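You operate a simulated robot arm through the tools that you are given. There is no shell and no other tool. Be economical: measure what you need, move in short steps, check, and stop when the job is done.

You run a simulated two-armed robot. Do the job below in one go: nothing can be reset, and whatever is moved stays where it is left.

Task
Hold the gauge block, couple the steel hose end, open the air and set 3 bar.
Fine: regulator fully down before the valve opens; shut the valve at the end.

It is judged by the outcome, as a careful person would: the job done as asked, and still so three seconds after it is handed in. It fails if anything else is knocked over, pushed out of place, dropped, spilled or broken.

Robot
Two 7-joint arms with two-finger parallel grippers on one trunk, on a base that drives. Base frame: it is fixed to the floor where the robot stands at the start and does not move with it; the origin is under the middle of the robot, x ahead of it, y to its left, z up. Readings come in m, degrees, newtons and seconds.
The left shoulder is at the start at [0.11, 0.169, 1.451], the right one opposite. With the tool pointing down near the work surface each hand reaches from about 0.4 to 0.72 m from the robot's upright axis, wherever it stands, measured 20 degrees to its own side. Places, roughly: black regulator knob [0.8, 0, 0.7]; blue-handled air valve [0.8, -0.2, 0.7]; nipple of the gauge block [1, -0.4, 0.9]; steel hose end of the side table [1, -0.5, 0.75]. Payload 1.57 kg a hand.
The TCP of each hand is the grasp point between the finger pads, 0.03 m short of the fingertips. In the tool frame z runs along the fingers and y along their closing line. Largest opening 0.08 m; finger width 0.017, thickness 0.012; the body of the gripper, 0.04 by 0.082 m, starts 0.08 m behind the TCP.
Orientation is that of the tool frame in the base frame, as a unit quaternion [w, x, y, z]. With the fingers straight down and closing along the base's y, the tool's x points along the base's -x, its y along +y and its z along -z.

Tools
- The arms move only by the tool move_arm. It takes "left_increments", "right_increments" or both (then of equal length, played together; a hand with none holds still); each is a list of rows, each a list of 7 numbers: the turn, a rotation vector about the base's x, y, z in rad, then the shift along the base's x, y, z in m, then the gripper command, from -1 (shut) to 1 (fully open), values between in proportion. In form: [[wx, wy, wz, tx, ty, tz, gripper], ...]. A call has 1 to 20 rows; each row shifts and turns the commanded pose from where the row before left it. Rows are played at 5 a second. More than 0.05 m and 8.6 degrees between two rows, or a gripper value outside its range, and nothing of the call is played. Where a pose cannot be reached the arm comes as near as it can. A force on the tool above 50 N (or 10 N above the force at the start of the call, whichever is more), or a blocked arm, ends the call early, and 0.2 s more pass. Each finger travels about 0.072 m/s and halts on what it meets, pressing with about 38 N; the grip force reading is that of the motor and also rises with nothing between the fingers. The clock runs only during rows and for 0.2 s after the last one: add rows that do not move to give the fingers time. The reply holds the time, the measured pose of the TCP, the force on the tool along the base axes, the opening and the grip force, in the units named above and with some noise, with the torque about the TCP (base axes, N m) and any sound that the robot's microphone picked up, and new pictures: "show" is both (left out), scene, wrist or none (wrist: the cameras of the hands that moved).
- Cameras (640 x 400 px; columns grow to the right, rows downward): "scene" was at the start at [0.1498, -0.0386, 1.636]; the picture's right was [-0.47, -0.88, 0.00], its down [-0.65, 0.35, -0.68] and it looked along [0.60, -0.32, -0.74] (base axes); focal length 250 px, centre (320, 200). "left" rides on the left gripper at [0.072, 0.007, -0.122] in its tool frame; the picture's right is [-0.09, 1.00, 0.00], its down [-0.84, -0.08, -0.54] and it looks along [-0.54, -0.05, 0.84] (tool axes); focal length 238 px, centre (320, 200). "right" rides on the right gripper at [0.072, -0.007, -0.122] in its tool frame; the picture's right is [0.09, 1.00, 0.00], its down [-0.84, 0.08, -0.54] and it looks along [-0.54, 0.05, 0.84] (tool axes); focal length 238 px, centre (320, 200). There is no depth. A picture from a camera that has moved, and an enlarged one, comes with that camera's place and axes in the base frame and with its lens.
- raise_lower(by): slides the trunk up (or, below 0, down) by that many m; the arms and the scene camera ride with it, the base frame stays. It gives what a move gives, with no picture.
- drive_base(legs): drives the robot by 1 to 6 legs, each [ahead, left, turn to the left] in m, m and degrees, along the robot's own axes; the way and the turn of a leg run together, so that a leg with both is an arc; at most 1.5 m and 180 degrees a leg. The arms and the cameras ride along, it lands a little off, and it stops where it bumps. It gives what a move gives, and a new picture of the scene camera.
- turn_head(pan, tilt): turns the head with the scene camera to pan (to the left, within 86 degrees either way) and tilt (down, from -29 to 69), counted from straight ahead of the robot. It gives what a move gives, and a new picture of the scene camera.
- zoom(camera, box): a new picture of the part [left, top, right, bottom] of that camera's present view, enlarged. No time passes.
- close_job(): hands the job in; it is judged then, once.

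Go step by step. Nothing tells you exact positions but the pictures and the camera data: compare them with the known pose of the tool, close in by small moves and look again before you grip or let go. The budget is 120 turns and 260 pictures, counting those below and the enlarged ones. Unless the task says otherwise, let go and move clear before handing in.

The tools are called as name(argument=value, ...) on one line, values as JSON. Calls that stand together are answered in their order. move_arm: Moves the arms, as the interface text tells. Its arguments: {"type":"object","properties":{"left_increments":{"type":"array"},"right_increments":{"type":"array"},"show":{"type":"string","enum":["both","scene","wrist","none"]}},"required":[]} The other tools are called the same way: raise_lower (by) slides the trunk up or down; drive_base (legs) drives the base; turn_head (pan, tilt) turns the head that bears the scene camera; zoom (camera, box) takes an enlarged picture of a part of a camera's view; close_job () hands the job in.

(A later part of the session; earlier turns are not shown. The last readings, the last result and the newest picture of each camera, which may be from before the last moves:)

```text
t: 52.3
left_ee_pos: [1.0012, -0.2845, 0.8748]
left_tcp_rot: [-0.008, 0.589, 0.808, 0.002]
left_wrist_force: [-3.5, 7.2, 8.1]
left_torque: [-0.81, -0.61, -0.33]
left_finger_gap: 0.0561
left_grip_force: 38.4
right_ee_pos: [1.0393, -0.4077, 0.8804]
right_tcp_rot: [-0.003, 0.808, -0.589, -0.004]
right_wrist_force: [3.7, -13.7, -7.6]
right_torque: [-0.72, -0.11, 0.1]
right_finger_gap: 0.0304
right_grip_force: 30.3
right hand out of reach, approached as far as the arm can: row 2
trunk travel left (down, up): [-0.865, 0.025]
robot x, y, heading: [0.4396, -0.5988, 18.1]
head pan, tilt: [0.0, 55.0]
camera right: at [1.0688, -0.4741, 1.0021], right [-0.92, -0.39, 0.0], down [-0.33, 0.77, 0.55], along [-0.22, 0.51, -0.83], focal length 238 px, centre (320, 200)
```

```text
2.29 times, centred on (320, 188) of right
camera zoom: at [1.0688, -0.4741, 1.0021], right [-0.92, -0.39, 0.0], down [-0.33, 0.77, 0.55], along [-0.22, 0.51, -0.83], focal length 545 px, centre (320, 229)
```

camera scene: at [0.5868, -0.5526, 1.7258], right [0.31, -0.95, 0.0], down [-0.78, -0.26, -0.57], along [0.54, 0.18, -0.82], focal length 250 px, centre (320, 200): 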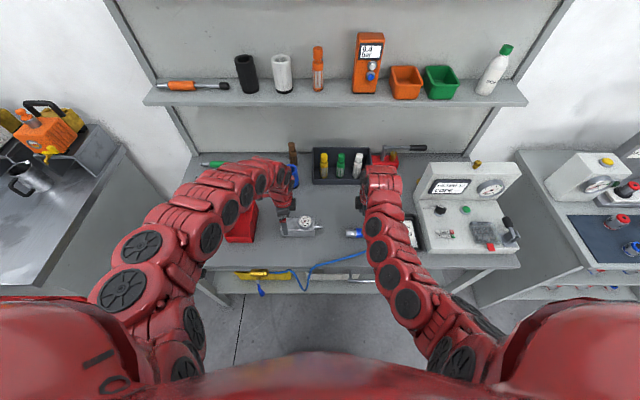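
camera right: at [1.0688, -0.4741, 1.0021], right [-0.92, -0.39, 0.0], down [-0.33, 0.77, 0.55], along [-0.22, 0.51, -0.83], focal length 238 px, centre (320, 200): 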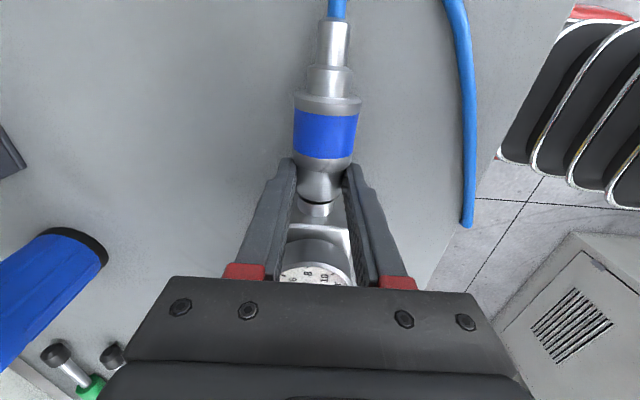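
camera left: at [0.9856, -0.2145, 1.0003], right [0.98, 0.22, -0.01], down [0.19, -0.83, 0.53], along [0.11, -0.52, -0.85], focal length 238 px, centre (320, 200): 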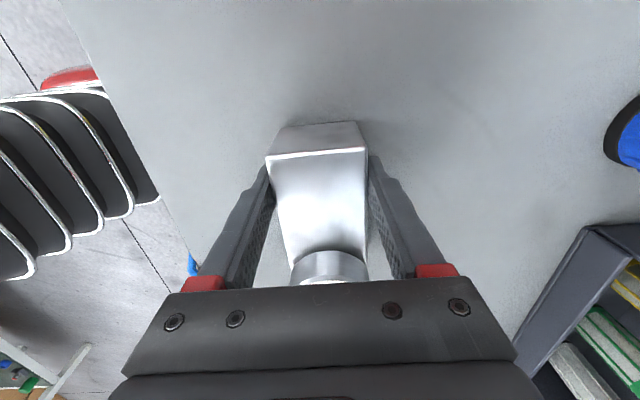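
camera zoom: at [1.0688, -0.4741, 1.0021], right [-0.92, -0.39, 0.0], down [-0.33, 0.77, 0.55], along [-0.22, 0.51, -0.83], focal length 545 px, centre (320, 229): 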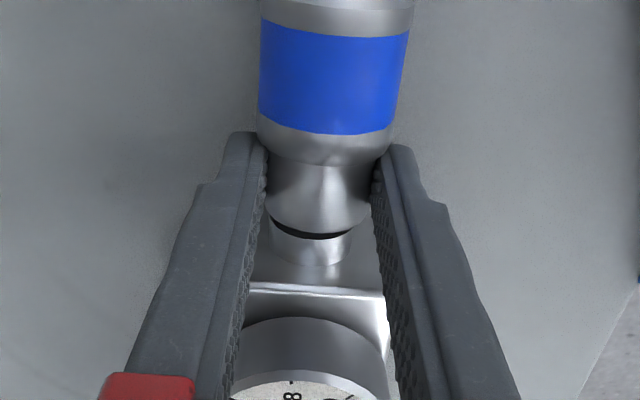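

The right arm is near its reach limit here and the sleeve is forward. I'll pull back gently to test whether it has latched.

move_arm(right_increments=[[0, 0, 0, 0.0009, -0.0028, 0, -1], [0, 0, 0, 0.0009, -0.0028, 0, -1], [0, 0, 0, 0.0009, -0.0028, 0, -1], [0, 0, 0, 0, 0, 0, -1]], show="none")

zoom(camera="scene", box=[305, 200, 361, 235])

```text
t: 53.3
left_ee_pos: [1.0022, -0.2861, 0.8758]
left_tcp_rot: [-0.005, 0.589, 0.808, 0.002]
left_wrist_force: [11.6, -13.5, 1.3]
left_torque: [0.41, -0.21, 0.79]
left_finger_gap: 0.0556
left_grip_force: 38.5
right_ee_pos: [1.0398, -0.4098, 0.8792]
right_tcp_rot: [-0.005, 0.81, -0.586, -0.006]
right_wrist_force: [-11.9, 18.3, -5.0]
right_torque: [0.16, 0.24, 0.19]
right_finger_gap: 0.0301
right_grip_force: 30.3
trunk travel left (down, up): [-0.865, 0.025]
robot x, y, heading: [0.4389, -0.6015, 18.5]
head pan, tilt: [0.0, 55.0]
```

```text
11.43 times, centred on (333, 218) of scene
camera zoom: at [0.5856, -0.552, 1.7259], right [0.31, -0.95, 0.0], down [-0.78, -0.26, -0.57], along [0.54, 0.18, -0.82], focal length 2859 px, centre (171, 0)
```

zoom: 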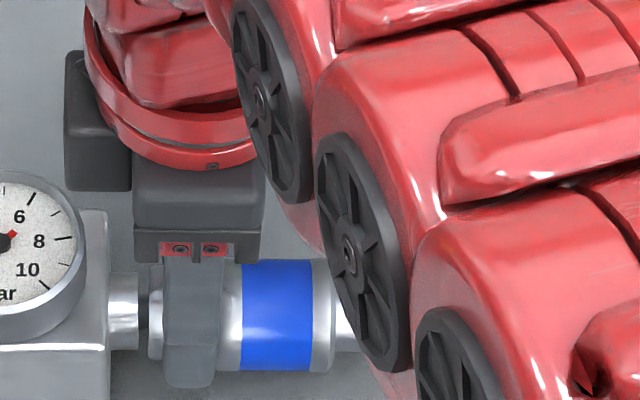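

A 20 N pull moves block and hose together with the gap unchanged, so it is latched. I'll relax the pull, release the hose end, lift clear and look.

move_arm(right_increments=[[0, 0, 0, -0.0017, 0.0048, 0, -1], [0, 0, 0, 0, 0, 0, -1], [0, 0, 0, 0, 0, 0, 0], [0, 0, 0, 0, 0, 0, 1], [0, 0, 0, 0, 0, 0, 1], [0, 0, 0, 0, 0, 0.03, 1], [0, 0, 0, 0, 0, 0.03, 1], [0, 0, 0, 0.01, -0.03, 0.03, 1], [0, 0, 0, 0.01, -0.03, 0, 1]], show="wrist")

zoom(camera="scene", box=[305, 200, 361, 235])

zoom(camera="right", box=[220, 150, 420, 275])

```text
t: 55.3
left_ee_pos: [1.0002, -0.2844, 0.8756]
left_tcp_rot: [-0.009, 0.587, 0.809, 0.003]
left_wrist_force: [-3.8, 0.9, 0.9]
left_torque: [1.14, 0.21, 0.09]
left_finger_gap: 0.0558
left_grip_force: 37.8
right_ee_pos: [1.0603, -0.4682, 0.9695]
right_tcp_rot: [-0.004, 0.809, -0.587, -0.005]
right_wrist_force: [0.0, 0.5, -0.7]
right_torque: [-0.02, 0.02, 0.03]
right_finger_gap: 0.0801
right_grip_force: 0.2
trunk travel left (down, up): [-0.865, 0.025]
robot x, y, heading: [0.4392, -0.6006, 18.0]
head pan, tilt: [0.0, 55.0]
camera right: at [1.0909, -0.5353, 1.092], right [-0.92, -0.4, 0.0], down [-0.33, 0.77, 0.55], along [-0.22, 0.51, -0.83], focal length 238 px, centre (320, 200)
```

right: 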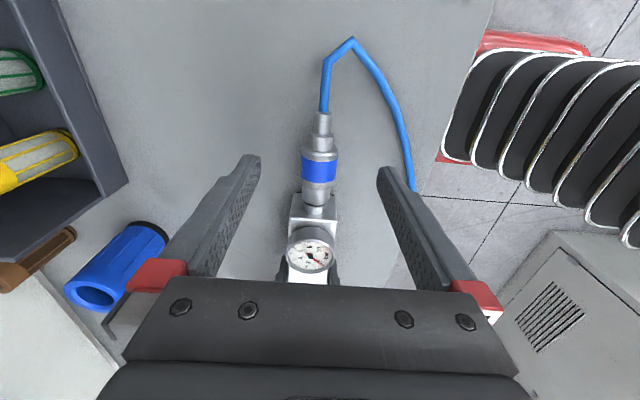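

```text
11.43 times, centred on (333, 218) of scene
camera zoom: at [0.5849, -0.5534, 1.7259], right [0.31, -0.95, 0.0], down [-0.78, -0.26, -0.57], along [0.54, 0.18, -0.82], focal length 2859 px, centre (171, 0)
```

zoom: 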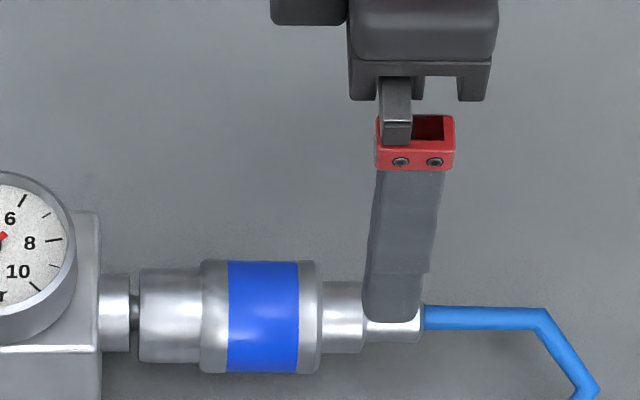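

```text
3.20 times, centred on (320, 212) of right
camera zoom: at [1.0909, -0.5353, 1.092], right [-0.92, -0.4, 0.0], down [-0.33, 0.77, 0.55], along [-0.22, 0.51, -0.83], focal length 763 px, centre (320, 160)
```

zoom: 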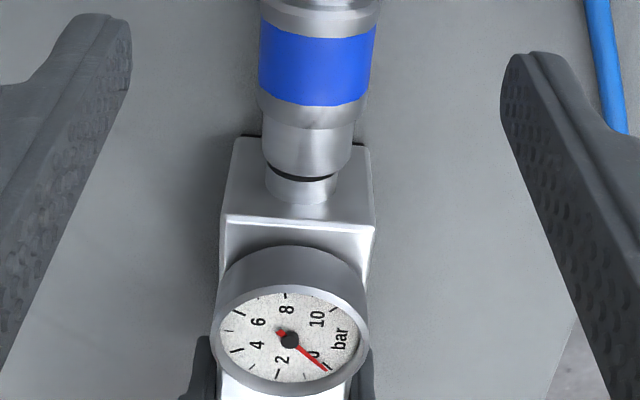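

Coupled: the sleeve is fully forward and the hose end sits level on the nipple. I'll now let go of the block with the left hand, lift both hands clear, and read the gauge.

move_arm(left_increments=[[0, 0, 0, 0, 0, 0, 0.6], [0, 0, 0, 0, 0, 0, 1], [0, 0, 0, 0, 0, 0, 1], [0, 0, 0, 0, 0, 0.03, 1], [0, 0, 0, 0, 0, 0.04, 1], [0, 0, 0, 0, 0, 0.04, 1], [0, 0, 0, 0, 0, 0.04, 1]], right_increments=[[0, 0, 0, 0, 0, 0, 1], [0, 0, 0, 0, 0, 0, 1], [0, 0, 0, 0, 0, 0.01, 1], [0, 0, 0, 0, 0, 0.03, 1], [0, 0, 0, 0.005, -0.02, 0.03, 1], [0, 0, 0, 0.005, -0.02, 0.03, 1], [0, 0, 0, 0, 0, 0.01, 1]], show="scene")

zoom(camera="scene", box=[240, 150, 400, 250])

```text
t: 56.9
left_ee_pos: [1.0007, -0.284, 1.0253]
left_tcp_rot: [-0.007, 0.588, 0.809, 0.001]
left_wrist_force: [0.0, 0.7, 0.5]
left_torque: [0.0, 0.03, 0.01]
left_finger_gap: 0.0802
left_grip_force: 0.0
right_ee_pos: [1.0731, -0.5028, 1.0795]
right_tcp_rot: [-0.002, 0.809, -0.588, -0.005]
right_wrist_force: [0.1, -0.1, 0.4]
right_torque: [0.02, 0.05, -0.01]
right_finger_gap: 0.0803
right_grip_force: 0.0
right hand out of reach, approached as far as the arm can: row 7
trunk travel left (down, up): [-0.865, 0.025]
robot x, y, heading: [0.4397, -0.5979, 18.0]
head pan, tilt: [0.0, 55.0]
camera scene: at [0.5839, -0.5508, 1.726], right [0.31, -0.95, 0.0], down [-0.78, -0.26, -0.57], along [0.55, 0.18, -0.82], focal length 250 px, centre (320, 200)
```

scene: 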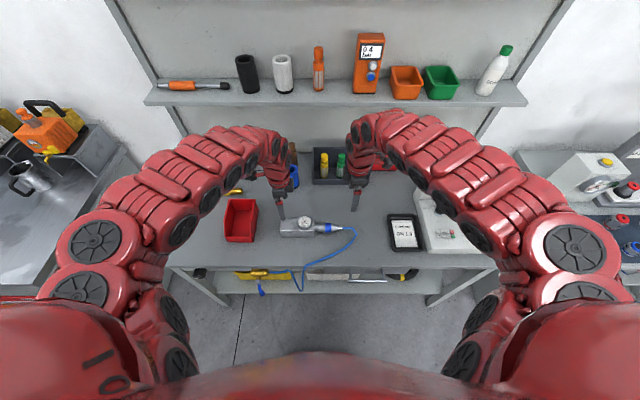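

```text
4.00 times, centred on (320, 200) of scene
camera zoom: at [0.5839, -0.5508, 1.726], right [0.31, -0.95, 0.0], down [-0.78, -0.26, -0.57], along [0.55, 0.18, -0.82], focal length 1001 px, centre (320, 200)
```

zoom: 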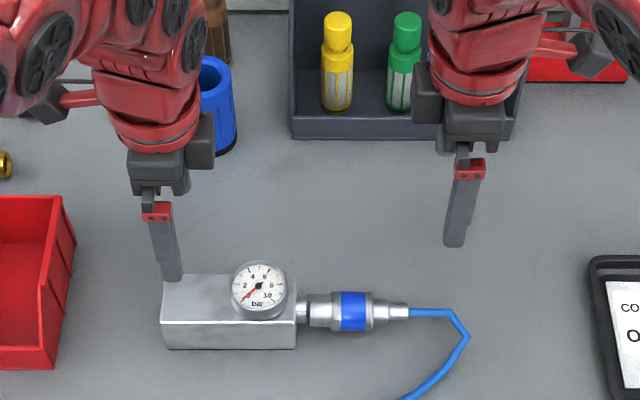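

The block stayed in place and the gauge reads 0. I'll back off and move left in front of the valve and regulator, then look at them.

drive_base(legs=[[-0.38, 0, 0], [0, 0.365, 0]])

turn_head(pan=0, tilt=45)

zoom(camera="scene", box=[240, 150, 400, 250])

```text
t: 61.2
left_ee_pos: [0.5391, -0.0625, 1.0234]
left_tcp_rot: [-0.008, 0.592, 0.806, 0.002]
left_wrist_force: [0.0, 0.0, -0.2]
left_torque: [-0.01, 0.03, 0.02]
left_finger_gap: 0.08
left_grip_force: 0.0
right_ee_pos: [0.6093, -0.2834, 1.0776]
right_tcp_rot: [-0.002, 0.807, -0.591, -0.006]
right_wrist_force: [-0.4, 0.1, 0.9]
right_torque: [0.04, 0.0, 0.01]
right_finger_gap: 0.0799
right_grip_force: 0.0
trunk travel left (down, up): [-0.865, 0.025]
robot x, y, heading: [-0.0255, -0.3681, 17.6]
head pan, tilt: [0.0, 55.0]
camera scene: at [0.1201, -0.3278, 1.726], right [0.3, -0.95, 0.0], down [-0.78, -0.25, -0.57], along [0.55, 0.18, -0.82], focal length 250 px, centre (320, 200)
```

scene: 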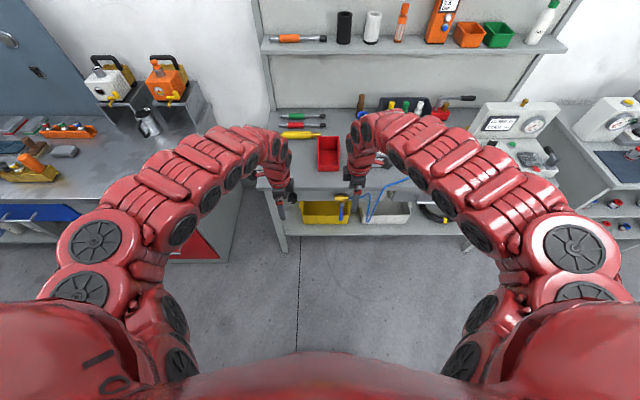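

```text
t: 61.9
left_ee_pos: [0.538, -0.0627, 1.0242]
left_tcp_rot: [-0.007, 0.592, 0.806, 0.003]
left_wrist_force: [0.1, -0.1, -0.1]
left_torque: [-0.02, 0.02, 0.0]
left_finger_gap: 0.0799
left_grip_force: 0.2
right_ee_pos: [0.6076, -0.2812, 1.0776]
right_tcp_rot: [-0.003, 0.807, -0.59, -0.006]
right_wrist_force: [-0.2, 0.4, 0.7]
right_torque: [0.01, 0.02, -0.02]
right_finger_gap: 0.0798
right_grip_force: 0.1
trunk travel left (down, up): [-0.865, 0.025]
robot x, y, heading: [-0.0242, -0.3747, 17.6]
head pan, tilt: [0.0, 45.0]
camera scene: at [0.1283, -0.3229, 1.7393], right [0.3, -0.95, 0.0], down [-0.67, -0.22, -0.71], along [0.67, 0.21, -0.71], focal length 250 px, centre (320, 200)
```

scene: 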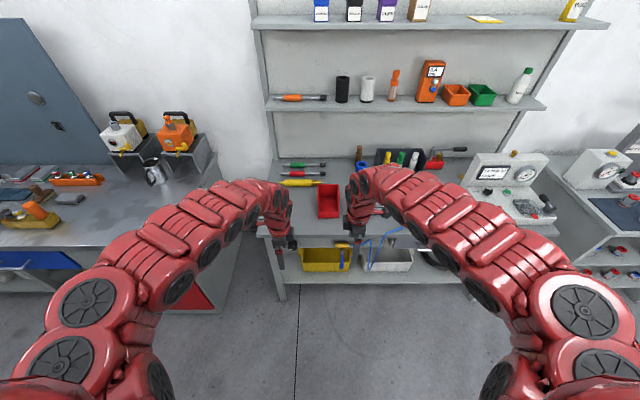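

```text
4.00 times, centred on (320, 200) of scene
camera zoom: at [0.1283, -0.3229, 1.7393], right [0.3, -0.95, 0.0], down [-0.67, -0.22, -0.71], along [0.67, 0.21, -0.71], focal length 1001 px, centre (320, 200)
```

zoom: 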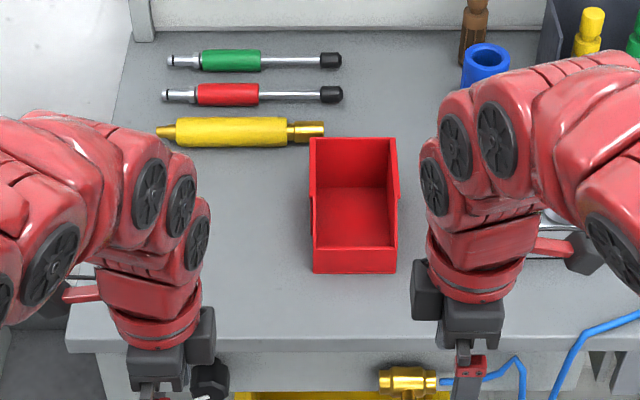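

I'm centred on the valve and knob and clear of the bench. I'll lower the trunk so the hands come to knob height, then turn the hands to point forward.

raise_lower(by=-0.3)

move_arm(left_increments=[[0.0432, -0.1361, 0, 0, 0, 0, 1], [0.0432, -0.1361, 0, 0, 0, 0, 1], [0.0432, -0.1361, 0, 0, 0, 0, 1], [0.0432, -0.1361, 0, 0, 0, 0, 1], [0.0432, -0.1361, 0, 0, 0, 0, 1], [0.0432, -0.1361, 0, 0, 0, 0, 1], [0.0432, -0.1361, 0, 0, 0, 0, 1], [0.0432, -0.1361, 0, 0, 0, 0, 1], [0.0432, -0.1361, 0, 0, 0, 0, 1], [0.0432, -0.1361, 0, 0, 0, 0, 1], [0.0432, -0.1361, 0, 0, 0, 0, 1]], right_increments=[[0.0432, -0.1361, 0, 0, 0, 0, 1], [0.0432, -0.1361, 0, 0, 0, 0, 1], [0.0432, -0.1361, 0, 0, 0, 0, 1], [0.0432, -0.1361, 0, 0, 0, 0, 1], [0.0432, -0.1361, 0, 0, 0, 0, 1], [0.0432, -0.1361, 0, 0, 0, 0, 1], [0.0432, -0.1361, 0, 0, 0, 0, 1], [0.0432, -0.1361, 0, 0, 0, 0, 1], [0.0432, -0.1361, 0, 0, 0, 0, 1], [0.0432, -0.1361, 0, 0, 0, 0, 1], [0.0432, -0.1361, 0, 0, 0, 0, 1]])

```text
t: 64.9
left_ee_pos: [0.5373, -0.0625, 0.7249]
left_tcp_rot: [-0.008, 0.591, 0.806, 0.002]
left_wrist_force: [-0.9, 0.9, -0.4]
left_torque: [-0.02, -0.03, -0.02]
left_finger_gap: 0.0801
left_grip_force: 0.0
right_ee_pos: [0.6091, -0.2808, 0.7785]
right_tcp_rot: [-0.004, 0.807, -0.591, -0.005]
right_wrist_force: [0.3, 0.2, 0.4]
right_torque: [0.02, 0.02, 0.01]
right_finger_gap: 0.08
right_grip_force: 0.0
trunk travel left (down, up): [-0.565, 0.325]
robot x, y, heading: [-0.0222, -0.3695, 17.6]
head pan, tilt: [0.0, 45.0]
```

```text
t: 67.3
left_ee_pos: [0.6616, -0.0656, 0.722]
left_tcp_rot: [0.376, 0.432, 0.612, 0.545]
left_wrist_force: [-0.1, 0.2, 0.3]
left_torque: [0.0, -0.01, 0.02]
left_finger_gap: 0.0798
left_grip_force: 0.0
left hand out of reach, approached as far as the arm can: row 1, 2, 3, 4, 5, 6, 7, 8
right_ee_pos: [0.7185, -0.2228, 0.7316]
right_tcp_rot: [-0.552, 0.585, -0.433, 0.406]
right_wrist_force: [0.2, -0.2, -0.4]
right_torque: [0.01, 0.03, 0.0]
right_finger_gap: 0.0796
right_grip_force: 0.0
right hand out of reach, approached as far as the arm can: row 1, 2, 3, 4, 5, 6, 7
trunk travel left (down, up): [-0.565, 0.325]
robot x, y, heading: [-0.0282, -0.3743, 17.7]
head pan, tilt: [0.0, 45.0]
camera scene: at [0.1292, -0.3235, 1.4393], right [0.3, -0.95, 0.0], down [-0.67, -0.22, -0.71], along [0.67, 0.22, -0.71], focal length 250 px, centre (320, 200)
camera right: at [0.6244, -0.3276, 0.7469], right [-0.03, -0.1, -0.99], down [-0.77, 0.64, -0.04], along [0.64, 0.76, -0.1], focal length 238 px, centre (320, 200)
camera left: at [0.5238, -0.0393, 0.7467], right [0.15, -0.06, 0.99], down [-0.23, -0.97, -0.02], along [0.96, -0.22, -0.16], focal length 238 px, centre (320, 200)
```

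scene: 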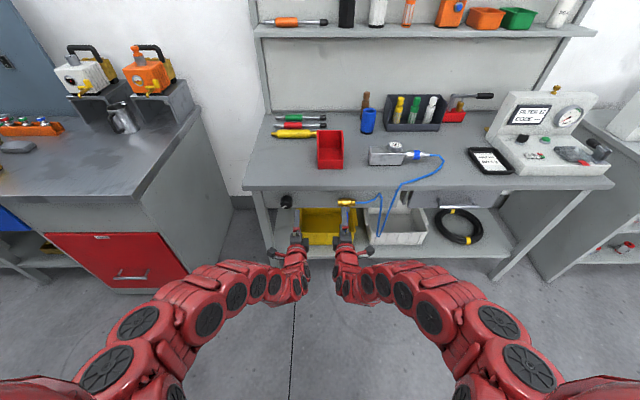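
right: 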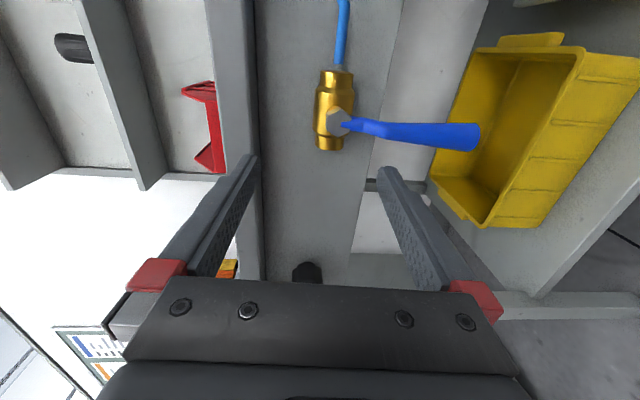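
left: 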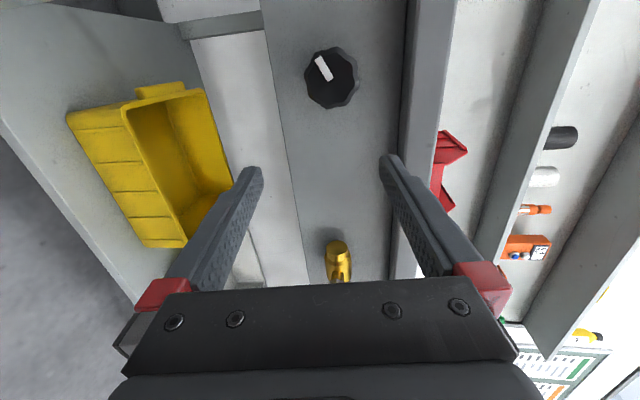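

Now I see both clearly: knob face about [0.757, 0.020, 0.724] with its white mark pointing left and slightly down, and the valve stem at about [0.795, -0.224, 0.716] facing me with the blue handle hanging down (closed). I'll square the left hand up in front of the knob.

move_arm(left_increments=[[0.0182, -0.0572, -0.02, -0.008, 0.0252, 0.001, 1], [0.0182, -0.0572, -0.02, -0.008, 0.0253, 0.001, 1], [0, 0, 0, 0, 0, 0, 1]], show="wrist")

zoom(camera="scene", box=[240, 140, 400, 240])

```text
t: 68.1
left_ee_pos: [0.6506, -0.0334, 0.7246]
left_tcp_rot: [0.401, 0.425, 0.585, 0.563]
left_wrist_force: [-0.1, -0.6, 0.8]
left_torque: [0.02, 0.03, -0.02]
left_finger_gap: 0.08
left_grip_force: 0.0
left hand out of reach, approached as far as the arm can: row 2
right_ee_pos: [0.7182, -0.2234, 0.7318]
right_tcp_rot: [-0.552, 0.585, -0.434, 0.406]
right_wrist_force: [0.4, 0.7, 0.0]
right_torque: [0.01, 0.01, -0.01]
right_finger_gap: 0.08
right_grip_force: 0.0
trunk travel left (down, up): [-0.565, 0.325]
robot x, y, heading: [-0.024, -0.3685, 17.7]
head pan, tilt: [0.0, 45.0]
camera left: at [0.5114, -0.0027, 0.7385], right [0.07, -0.08, 0.99], down [-0.25, -0.97, -0.06], along [0.96, -0.25, -0.09], focal length 238 px, centre (320, 200)
```

left: 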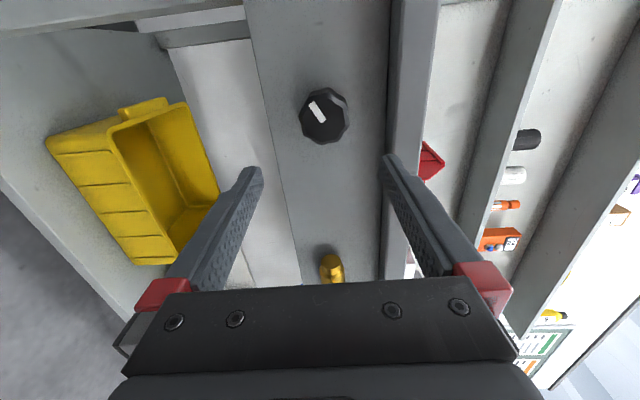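

```text
4.00 times, centred on (320, 190) of scene
camera zoom: at [0.1287, -0.3235, 1.4394], right [0.3, -0.95, 0.0], down [-0.67, -0.22, -0.71], along [0.67, 0.21, -0.71], focal length 1001 px, centre (320, 240)
```

zoom: 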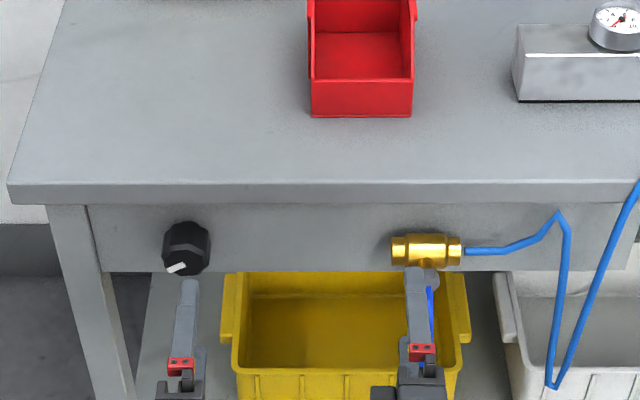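

The hand needs to go a bit left and forward. I'll move to just in front of the knob and check centring.

move_arm(left_increments=[[0.0068, -0.0215, 0, 0.0217, 0.0143, 0.001, 1], [0.0068, -0.0215, 0, 0.0217, 0.0142, 0.001, 1], [0, 0, 0, 0, 0, 0, 1]], show="wrist")

zoom(camera="scene", box=[260, 170, 340, 220])

```text
t: 68.9
left_ee_pos: [0.6671, -0.0399, 0.7466]
left_tcp_rot: [0.42, 0.414, 0.56, 0.582]
left_wrist_force: [-0.6, -1.0, 0.0]
left_torque: [0.02, 0.01, 0.01]
left_finger_gap: 0.0799
left_grip_force: 0.1
left hand out of reach, approached as far as the arm can: row 1, 2
right_ee_pos: [0.7189, -0.2227, 0.7333]
right_tcp_rot: [-0.552, 0.586, -0.434, 0.406]
right_wrist_force: [-0.1, -0.7, 0.7]
right_torque: [0.02, 0.01, 0.02]
right_finger_gap: 0.0801
right_grip_force: 0.1
trunk travel left (down, up): [-0.565, 0.325]
robot x, y, heading: [-0.0226, -0.3734, 17.5]
head pan, tilt: [0.0, 45.0]
camera left: at [0.5276, -0.0088, 0.7517], right [0.0, -0.11, 0.99], down [-0.26, -0.96, -0.1], along [0.97, -0.26, -0.03], focal length 238 px, centre (320, 200)
```

left: 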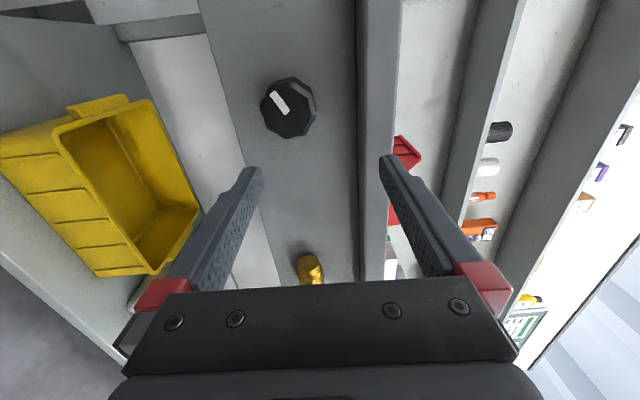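

```text
8.00 times, centred on (300, 195) of scene
camera zoom: at [0.1284, -0.3239, 1.4394], right [0.3, -0.95, 0.0], down [-0.67, -0.22, -0.71], along [0.67, 0.22, -0.71], focal length 2001 px, centre (480, 240)
```

zoom: 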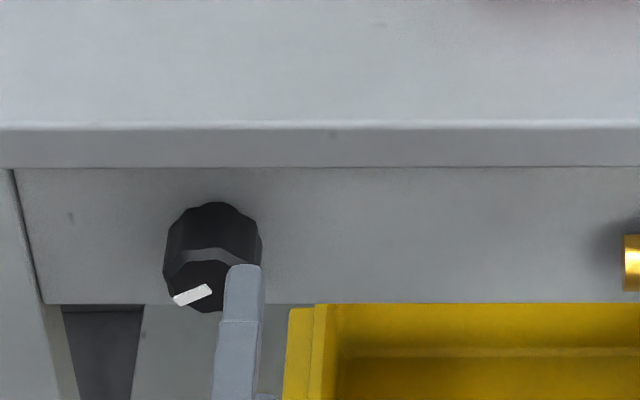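

The left wrist is hitting its limits in this posture. I'll lower the trunk further, back off a little so the forearm lies flatter, and bring the hands back up.

drive_base(legs=[[-0.1, 0, 0]])

raise_lower(by=-0.2)

move_arm(left_increments=[[0, 0, 0, 0, 0.0, 0.04, 1], [0, 0, 0, 0, 0.0, 0.04, 1], [0, 0, 0, 0, 0.0, 0.04, 1], [0, 0, 0, 0, 0, 0.04, 1], [0, 0, 0, 0, 0.02, 0.02, 1], [0, 0, 0, 0, 0.02, 0, 1]], right_increments=[[0, 0, 0, 0, 0.0, 0.03, 1], [0, 0, 0, 0, 0.0, 0.03, 1], [0, 0, 0, 0, 0.0, 0.03, 1], [0, 0, 0, 0, 0, 0.03, 1], [0, 0, 0, 0, 0, 0.03, 1], [0, 0, 0, 0, 0, 0.03, 1]])

```text
t: 70.1
left_ee_pos: [0.5696, -0.0714, 0.7463]
left_tcp_rot: [0.42, 0.413, 0.561, 0.581]
left_wrist_force: [0.2, -0.6, -0.4]
left_torque: [-0.03, -0.01, 0.02]
left_finger_gap: 0.0799
left_grip_force: 0.1
right_ee_pos: [0.6212, -0.2537, 0.7324]
right_tcp_rot: [-0.552, 0.586, -0.433, 0.406]
right_wrist_force: [0.4, -0.9, 0.4]
right_torque: [-0.01, 0.01, 0.0]
right_finger_gap: 0.0801
right_grip_force: 0.1
trunk travel left (down, up): [-0.565, 0.325]
robot x, y, heading: [-0.1255, -0.4011, 17.5]
head pan, tilt: [0.0, 45.0]
camera scene: at [0.0316, -0.3547, 1.4395], right [0.3, -0.95, 0.0], down [-0.67, -0.22, -0.71], along [0.67, 0.22, -0.71], focal length 250 px, centre (320, 200)
```

scene: 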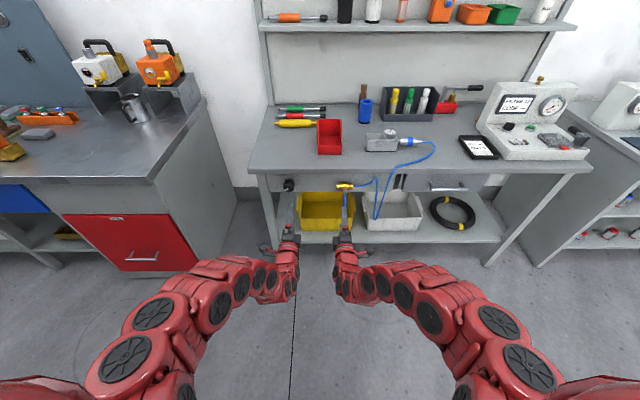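

```text
t: 72.2
left_ee_pos: [0.5698, -0.0713, 0.5456]
left_tcp_rot: [0.421, 0.413, 0.56, 0.582]
left_wrist_force: [-0.6, 0.1, 0.0]
left_torque: [0.0, 0.04, 0.01]
left_finger_gap: 0.0799
left_grip_force: 0.1
right_ee_pos: [0.6207, -0.2536, 0.5317]
right_tcp_rot: [-0.552, 0.586, -0.434, 0.405]
right_wrist_force: [-1.1, -0.7, 0.4]
right_torque: [0.01, 0.03, 0.01]
right_finger_gap: 0.08
right_grip_force: 0.1
trunk travel left (down, up): [-0.365, 0.525]
robot x, y, heading: [-0.1217, -0.3997, 17.8]
head pan, tilt: [0.0, 45.0]
```

```text
t: 73.6
left_ee_pos: [0.6253, -0.0232, 0.688]
left_tcp_rot: [0.42, 0.415, 0.561, 0.58]
left_wrist_force: [0.5, 0.1, -0.5]
left_torque: [-0.02, 0.04, 0.0]
left_finger_gap: 0.08
left_grip_force: 0.0
left hand out of reach, approached as far as the arm can: row 2, 3, 4, 5
right_ee_pos: [0.6751, -0.222, 0.6732]
right_tcp_rot: [-0.552, 0.584, -0.434, 0.407]
right_wrist_force: [-0.4, -0.6, 0.0]
right_torque: [-0.01, 0.02, 0.02]
right_finger_gap: 0.0799
right_grip_force: 0.1
right hand out of reach, approached as far as the arm can: row 2, 3, 4, 5, 6
trunk travel left (down, up): [-0.365, 0.525]
robot x, y, heading: [-0.1187, -0.4057, 17.8]
head pan, tilt: [0.0, 45.0]
camera scene: at [0.0325, -0.354, 1.2394], right [0.3, -0.95, 0.0], down [-0.67, -0.22, -0.71], along [0.67, 0.21, -0.71], focal length 250 px, centre (320, 200)
camera right: at [0.5809, -0.3268, 0.6884], right [-0.03, -0.1, -0.99], down [-0.77, 0.64, -0.04], along [0.64, 0.76, -0.1], focal length 238 px, centre (320, 200)
camera left: at [0.4856, 0.0091, 0.6931], right [0.01, -0.1, 0.99], down [-0.26, -0.96, -0.1], along [0.97, -0.26, -0.03], focal length 238 px, centre (320, 200)
```

scene: 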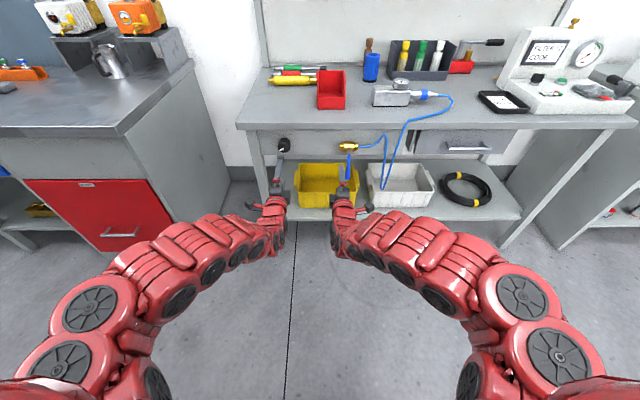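
right: 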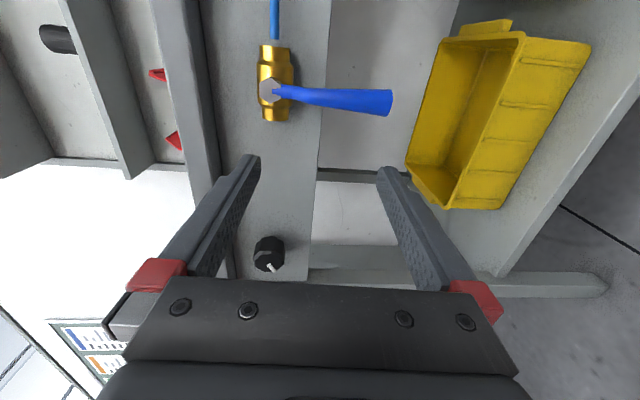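
left: 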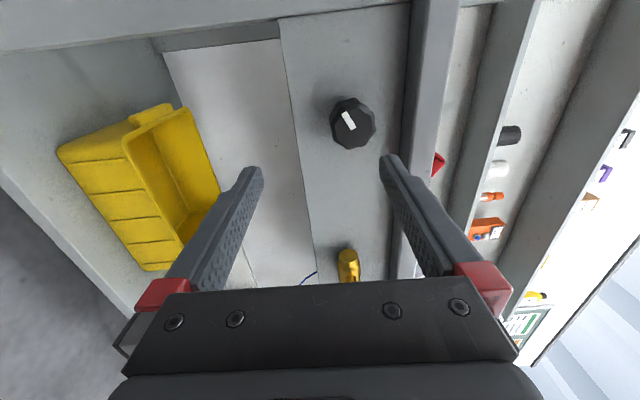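

The limit is a minimum reach: the hand drifts outward as it rises. From this standoff I'll extend the left hand forward and up to the knob.

move_arm(left_increments=[[0, 0, 0, 0.0222, 0.0063, 0.01, 1], [0, 0, 0, 0.0222, 0.0063, 0.015, 1], [0, 0, 0, 0.0223, 0.0064, 0.014, 1], [0, 0, 0, 0, 0, 0, 1]], show="wrist")

zoom(camera="scene", box=[240, 110, 340, 173])

```text
t: 74.6
left_ee_pos: [0.6909, -0.0047, 0.7271]
left_tcp_rot: [0.42, 0.414, 0.561, 0.581]
left_wrist_force: [0.2, -0.3, -0.1]
left_torque: [0.02, 0.0, -0.01]
left_finger_gap: 0.0801
left_grip_force: 0.0
right_ee_pos: [0.6748, -0.2237, 0.6725]
right_tcp_rot: [-0.553, 0.584, -0.433, 0.407]
right_wrist_force: [-0.3, -0.4, 0.3]
right_torque: [0.01, -0.01, -0.01]
right_finger_gap: 0.0803
right_grip_force: 0.0
trunk travel left (down, up): [-0.365, 0.525]
robot x, y, heading: [-0.12, -0.4077, 17.8]
head pan, tilt: [0.0, 45.0]
camera left: at [0.5515, 0.0275, 0.7329], right [0.0, -0.11, 0.99], down [-0.26, -0.96, -0.1], along [0.97, -0.26, -0.03], focal length 238 px, centre (320, 200)
```

left: 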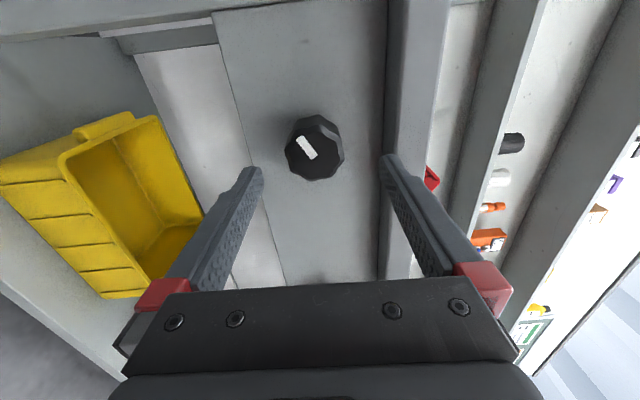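

```text
6.35 times, centred on (290, 142) of scene
camera zoom: at [0.0325, -0.3544, 1.2394], right [0.3, -0.95, 0.0], down [-0.67, -0.22, -0.71], along [0.67, 0.22, -0.71], focal length 1588 px, centre (510, 571)
```

zoom: 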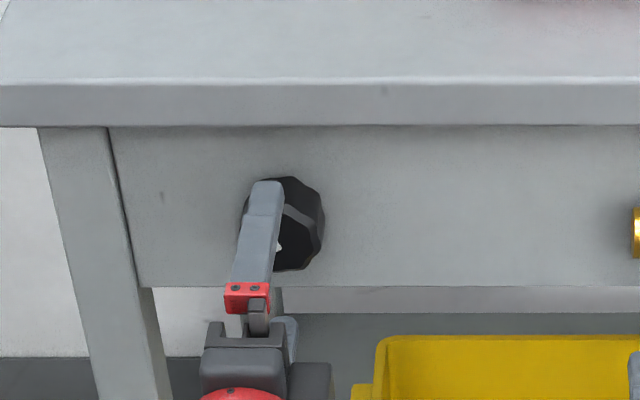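

Now well placed in front of the knob. I'll shift a few mm, advance so the fingertips straddle it, and close on it.

move_arm(left_increments=[[0, 0, 0, -0.001, 0.003, -0.003, 1], [0, 0, 0, 0.0238, 0.0076, 0, 1], [0, 0, 0, 0.0238, 0.0076, -0.001, 1], [0, 0, 0, 0, 0, 0, 1]], show="wrist")

```text
t: 75.6
left_ee_pos: [0.73, 0.0109, 0.7251]
left_tcp_rot: [0.419, 0.414, 0.56, 0.582]
left_wrist_force: [0.4, 0.6, 0.7]
left_torque: [-0.02, -0.02, 0.02]
left_finger_gap: 0.0801
left_grip_force: 0.0
left hand out of reach, approached as far as the arm can: row 3
right_ee_pos: [0.6751, -0.2236, 0.6732]
right_tcp_rot: [-0.551, 0.584, -0.434, 0.408]
right_wrist_force: [0.6, 0.0, -0.1]
right_torque: [-0.04, 0.02, 0.0]
right_finger_gap: 0.0801
right_grip_force: 0.1
trunk travel left (down, up): [-0.365, 0.525]
robot x, y, heading: [-0.1257, -0.4029, 17.7]
head pan, tilt: [0.0, 45.0]
camera left: at [0.5913, 0.0439, 0.7295], right [0.0, -0.11, 0.99], down [-0.26, -0.96, -0.1], along [0.97, -0.26, -0.03], focal length 238 px, centre (320, 200)
```

left: 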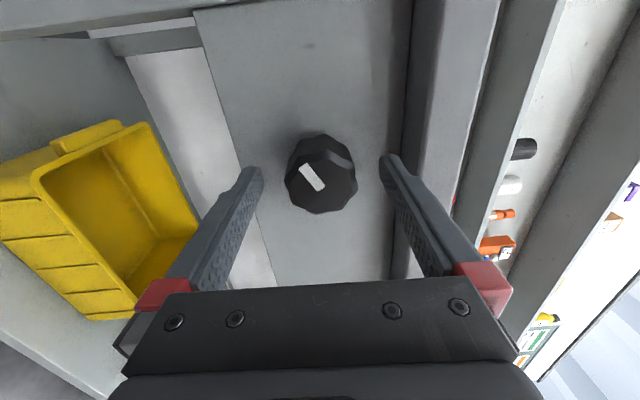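

The arm is at its far limit here. I'll draw the hand back 7 cm and drive 7 cm closer for slack.

move_arm(left_increments=[[0, 0, 0, -0.0334, -0.0106, 0, 1], [0, 0, 0, -0.0334, -0.0106, 0, 1], [0, 0, 0, 0, 0, 0, 1]], right_increments=[[0, 0, 0, -0.02, -0.006, 0, 1], [0, 0, 0, -0.02, -0.006, 0, 1], [0, 0, 0, 0, 0, 0, 1]], show="none")

drive_base(legs=[[0.07, 0, 0]])

zoom(camera="left", box=[0, 0, 640, 400])

```text
t: 76.0
left_ee_pos: [0.7169, 0.0107, 0.707]
left_tcp_rot: [0.407, 0.418, 0.571, 0.577]
left_wrist_force: [-2.9, -0.8, 6.3]
left_torque: [0.12, -0.32, -0.03]
left_finger_gap: 0.0802
left_grip_force: 0.1
right_ee_pos: [0.6729, -0.2237, 0.6707]
right_tcp_rot: [-0.552, 0.584, -0.434, 0.407]
right_wrist_force: [-0.2, 0.4, 0.2]
right_torque: [0.04, -0.04, 0.0]
right_finger_gap: 0.0802
right_grip_force: 0.1
right hand out of reach, approached as far as the arm can: row 1
trunk travel left (down, up): [-0.365, 0.525]
robot x, y, heading: [-0.1209, -0.4036, 17.8]
head pan, tilt: [0.0, 45.0]
stopped in row 1 (left hand): the force on the tool passed its limit at 87 N (the readings are from after the stop); the commanded pose is now the measured one
```

```text
t: 76.9
left_ee_pos: [0.7541, 0.0217, 0.7087]
left_tcp_rot: [0.408, 0.417, 0.57, 0.58]
left_wrist_force: [-31.4, -9.2, 16.3]
left_torque: [-0.31, 0.95, -0.2]
left_finger_gap: 0.0782
left_grip_force: 0.0
right_ee_pos: [0.7124, -0.209, 0.6753]
right_tcp_rot: [-0.553, 0.584, -0.432, 0.408]
right_wrist_force: [-0.2, -0.4, -0.6]
right_torque: [0.01, 0.03, 0.02]
right_finger_gap: 0.0801
right_grip_force: 0.0
trunk travel left (down, up): [-0.365, 0.525]
robot x, y, heading: [-0.0787, -0.3888, 17.9]
head pan, tilt: [0.0, 45.0]
stopped in leg 1: the force on the tool passed its limit at 446 N (the readings are from after the stop); the commanded pose is now the measured one
camera scene: at [0.0687, -0.3429, 1.2402], right [0.31, -0.95, 0.0], down [-0.67, -0.22, -0.71], along [0.68, 0.22, -0.7], focal length 250 px, centre (320, 200)
```

scene: 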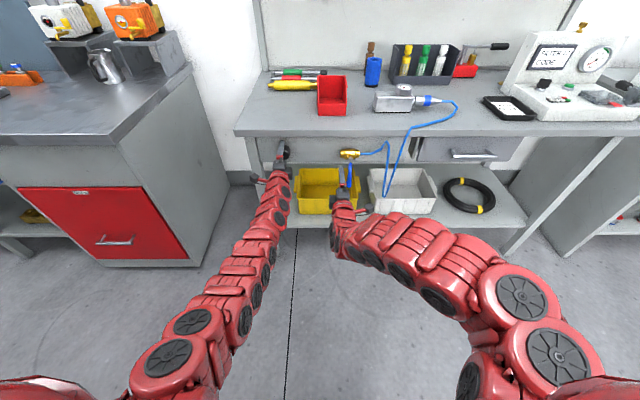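

```text
1.00 times, centred on (320, 200) of left (not enlarged: the box is as wide or as high as the picture)
camera zoom: at [0.6142, 0.0513, 0.7176], right [0.03, -0.11, 0.99], down [-0.25, -0.96, -0.09], along [0.97, -0.24, -0.06], focal length 238 px, centre (320, 200)
```

zoom: 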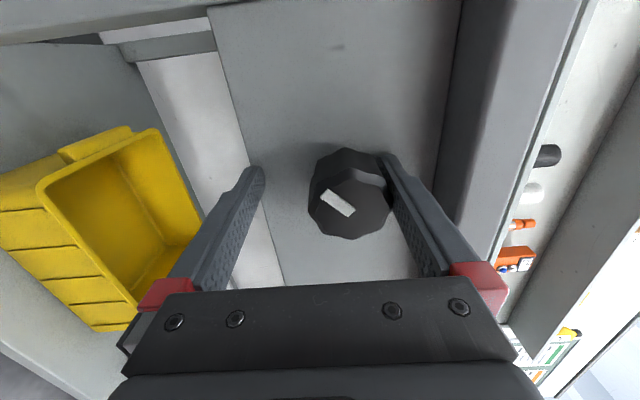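

The base pushed the left fingertips against the panel; I should not have chained those moves. Nothing appears displaced, so I'll back the base off and re-check.

drive_base(legs=[[-0.06, 0, 0]])

zoom(camera="left", box=[0, 0, 640, 400])

zoom(camera="scene", box=[240, 80, 480, 230])

```text
t: 77.8
left_ee_pos: [0.732, 0.0127, 0.7067]
left_tcp_rot: [0.408, 0.417, 0.57, 0.579]
left_wrist_force: [-0.1, 0.6, 2.7]
left_torque: [-0.08, 0.22, -0.05]
left_finger_gap: 0.08
left_grip_force: 0.0
right_ee_pos: [0.6886, -0.2191, 0.6713]
right_tcp_rot: [-0.552, 0.584, -0.433, 0.409]
right_wrist_force: [0.3, -0.4, -0.3]
right_torque: [0.02, 0.0, 0.05]
right_finger_gap: 0.0801
right_grip_force: 0.1
trunk travel left (down, up): [-0.365, 0.525]
robot x, y, heading: [-0.1071, -0.3981, 17.5]
head pan, tilt: [0.0, 45.0]
stopped in leg 1: the force on the tool passed its limit at 163 N (the readings are from after the stop); the commanded pose is now the measured one
camera scene: at [0.0474, -0.3499, 1.2393], right [0.3, -0.95, 0.0], down [-0.67, -0.22, -0.71], along [0.67, 0.22, -0.71], focal length 250 px, centre (320, 200)
```

scene: 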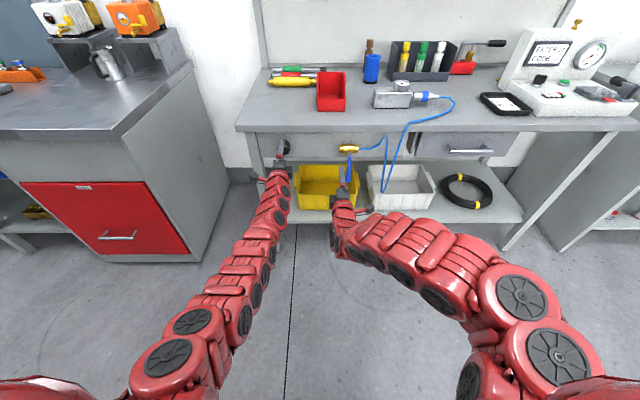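

```text
1.00 times, centred on (320, 200) of left (not enlarged: the box is as wide or as high as the picture)
camera zoom: at [0.5923, 0.0426, 0.7165], right [0.03, -0.11, 0.99], down [-0.25, -0.96, -0.09], along [0.97, -0.24, -0.06], focal length 238 px, centre (320, 200)
```

zoom: 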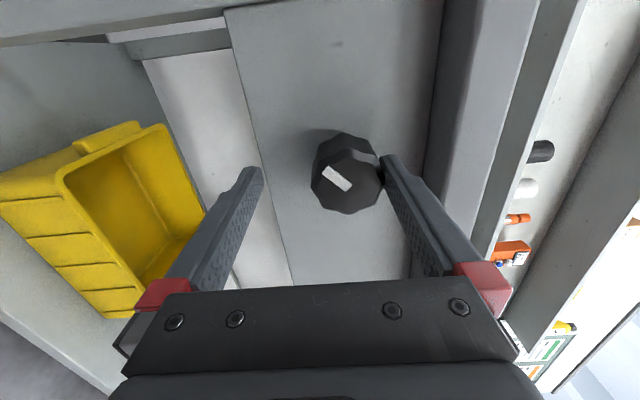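

```text
2.67 times, centred on (360, 155) of scene
camera zoom: at [0.0474, -0.3499, 1.2393], right [0.3, -0.95, 0.0], down [-0.67, -0.22, -0.71], along [0.67, 0.22, -0.71], focal length 667 px, centre (213, 320)
```

zoom: 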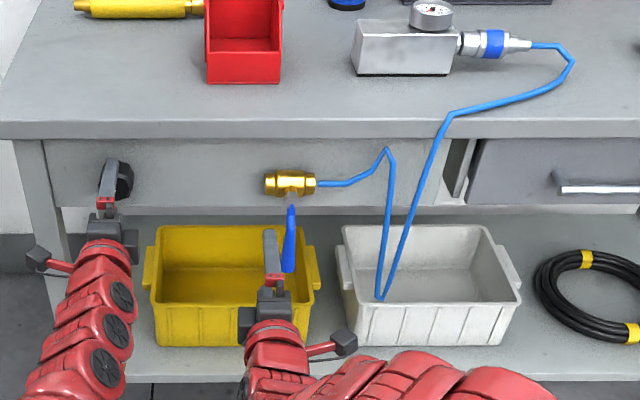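

Nothing on the bench moved. The upper finger rests on the knob, so I'll raise the hand to centre it, then ease it back a little.

move_arm(left_increments=[[0, 0, 0, 0, 0, 0.007, 1], [0, 0, 0, 0, 0, 0.007, 1], [0, 0, 0, 0, 0, 0, 1]], show="wrist")

```text
t: 78.6
left_ee_pos: [0.7305, 0.013, 0.7192]
left_tcp_rot: [0.408, 0.418, 0.57, 0.578]
left_wrist_force: [-0.3, -0.5, -0.5]
left_torque: [-0.02, 0.01, 0.02]
left_finger_gap: 0.08
left_grip_force: 0.0
right_ee_pos: [0.6884, -0.2183, 0.6712]
right_tcp_rot: [-0.551, 0.584, -0.434, 0.408]
right_wrist_force: [0.9, -0.1, -0.7]
right_torque: [0.01, 0.0, -0.01]
right_finger_gap: 0.0801
right_grip_force: 0.1
trunk travel left (down, up): [-0.365, 0.525]
robot x, y, heading: [-0.1059, -0.3948, 17.8]
head pan, tilt: [0.0, 45.0]
camera left: at [0.5926, 0.043, 0.7293], right [0.03, -0.11, 0.99], down [-0.25, -0.96, -0.09], along [0.97, -0.24, -0.06], focal length 238 px, centre (320, 200)
```

left: 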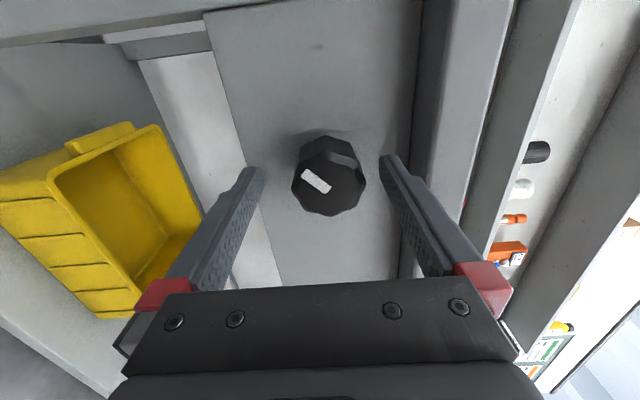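

Free and nearly centred now. I'll retract the left hand in small steps to bend the arm again.

move_arm(left_increments=[[0, 0, 0, -0.0095, -0.003, 0, 1], [0, 0, 0, -0.0095, -0.003, 0, 1], [0, 0, 0, -0.0095, -0.003, 0, 1], [0, 0, 0, -0.0095, -0.003, 0, 1], [0, 0, 0, -0.0095, -0.003, 0, 1], [0, 0, 0, 0, 0, 0, 1]], show="wrist")

```text
t: 80.0
left_ee_pos: [0.6847, -0.0028, 0.7231]
left_tcp_rot: [0.407, 0.418, 0.57, 0.578]
left_wrist_force: [0.3, -0.1, -1.0]
left_torque: [0.02, 0.03, -0.03]
left_finger_gap: 0.0802
left_grip_force: 0.0
right_ee_pos: [0.6882, -0.2189, 0.6703]
right_tcp_rot: [-0.552, 0.584, -0.433, 0.408]
right_wrist_force: [0.4, 0.5, 0.6]
right_torque: [0.03, 0.0, 0.01]
right_finger_gap: 0.08
right_grip_force: 0.1
trunk travel left (down, up): [-0.365, 0.525]
robot x, y, heading: [-0.1051, -0.3976, 18.0]
head pan, tilt: [0.0, 45.0]
camera left: at [0.5449, 0.028, 0.7312], right [0.03, -0.11, 0.99], down [-0.25, -0.96, -0.09], along [0.97, -0.24, -0.06], focal length 238 px, centre (320, 200)
```

left: 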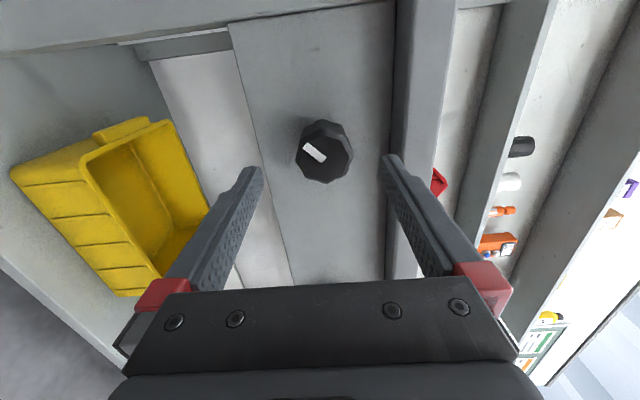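

Centred again with the arm bent. I'll drive ahead 5 cm, which should bring the fingertips just around the knob.

drive_base(legs=[[0.05, 0, 0]])

zoom(camera="left", box=[0, 0, 640, 400])

```text
t: 80.9
left_ee_pos: [0.7334, 0.0126, 0.72]
left_tcp_rot: [0.408, 0.419, 0.57, 0.578]
left_wrist_force: [0.6, -0.4, -0.2]
left_torque: [0.03, -0.02, -0.03]
left_finger_gap: 0.08
left_grip_force: 0.1
right_ee_pos: [0.7371, -0.204, 0.6703]
right_tcp_rot: [-0.551, 0.584, -0.434, 0.408]
right_wrist_force: [-0.8, 0.3, 0.8]
right_torque: [-0.01, -0.02, 0.0]
right_finger_gap: 0.0798
right_grip_force: 0.0
trunk travel left (down, up): [-0.365, 0.525]
robot x, y, heading: [-0.0552, -0.3819, 17.9]
head pan, tilt: [0.0, 45.0]
camera scene: at [0.0965, -0.3344, 1.2391], right [0.3, -0.95, 0.0], down [-0.67, -0.21, -0.71], along [0.67, 0.21, -0.71], focal length 250 px, centre (320, 200)
```

scene: 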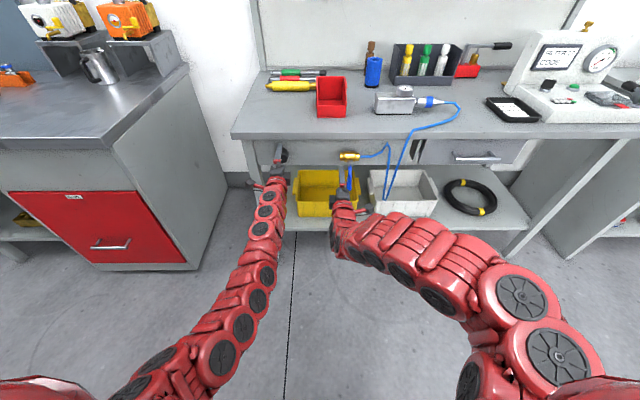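

```text
1.00 times, centred on (320, 200) of left (not enlarged: the box is as wide or as high as the picture)
camera zoom: at [0.5937, 0.0425, 0.73], right [0.03, -0.11, 0.99], down [-0.25, -0.96, -0.09], along [0.97, -0.24, -0.06], focal length 238 px, centre (320, 200)
```

zoom: 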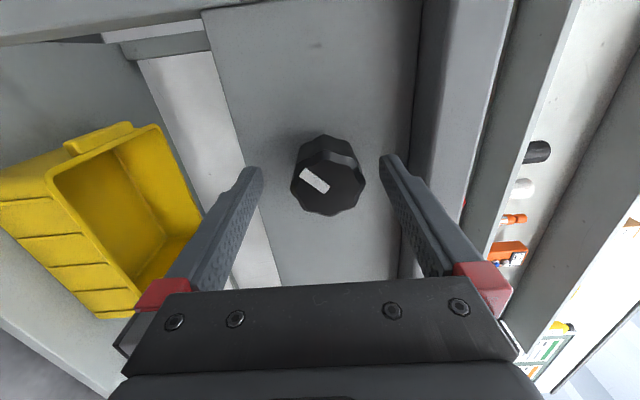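

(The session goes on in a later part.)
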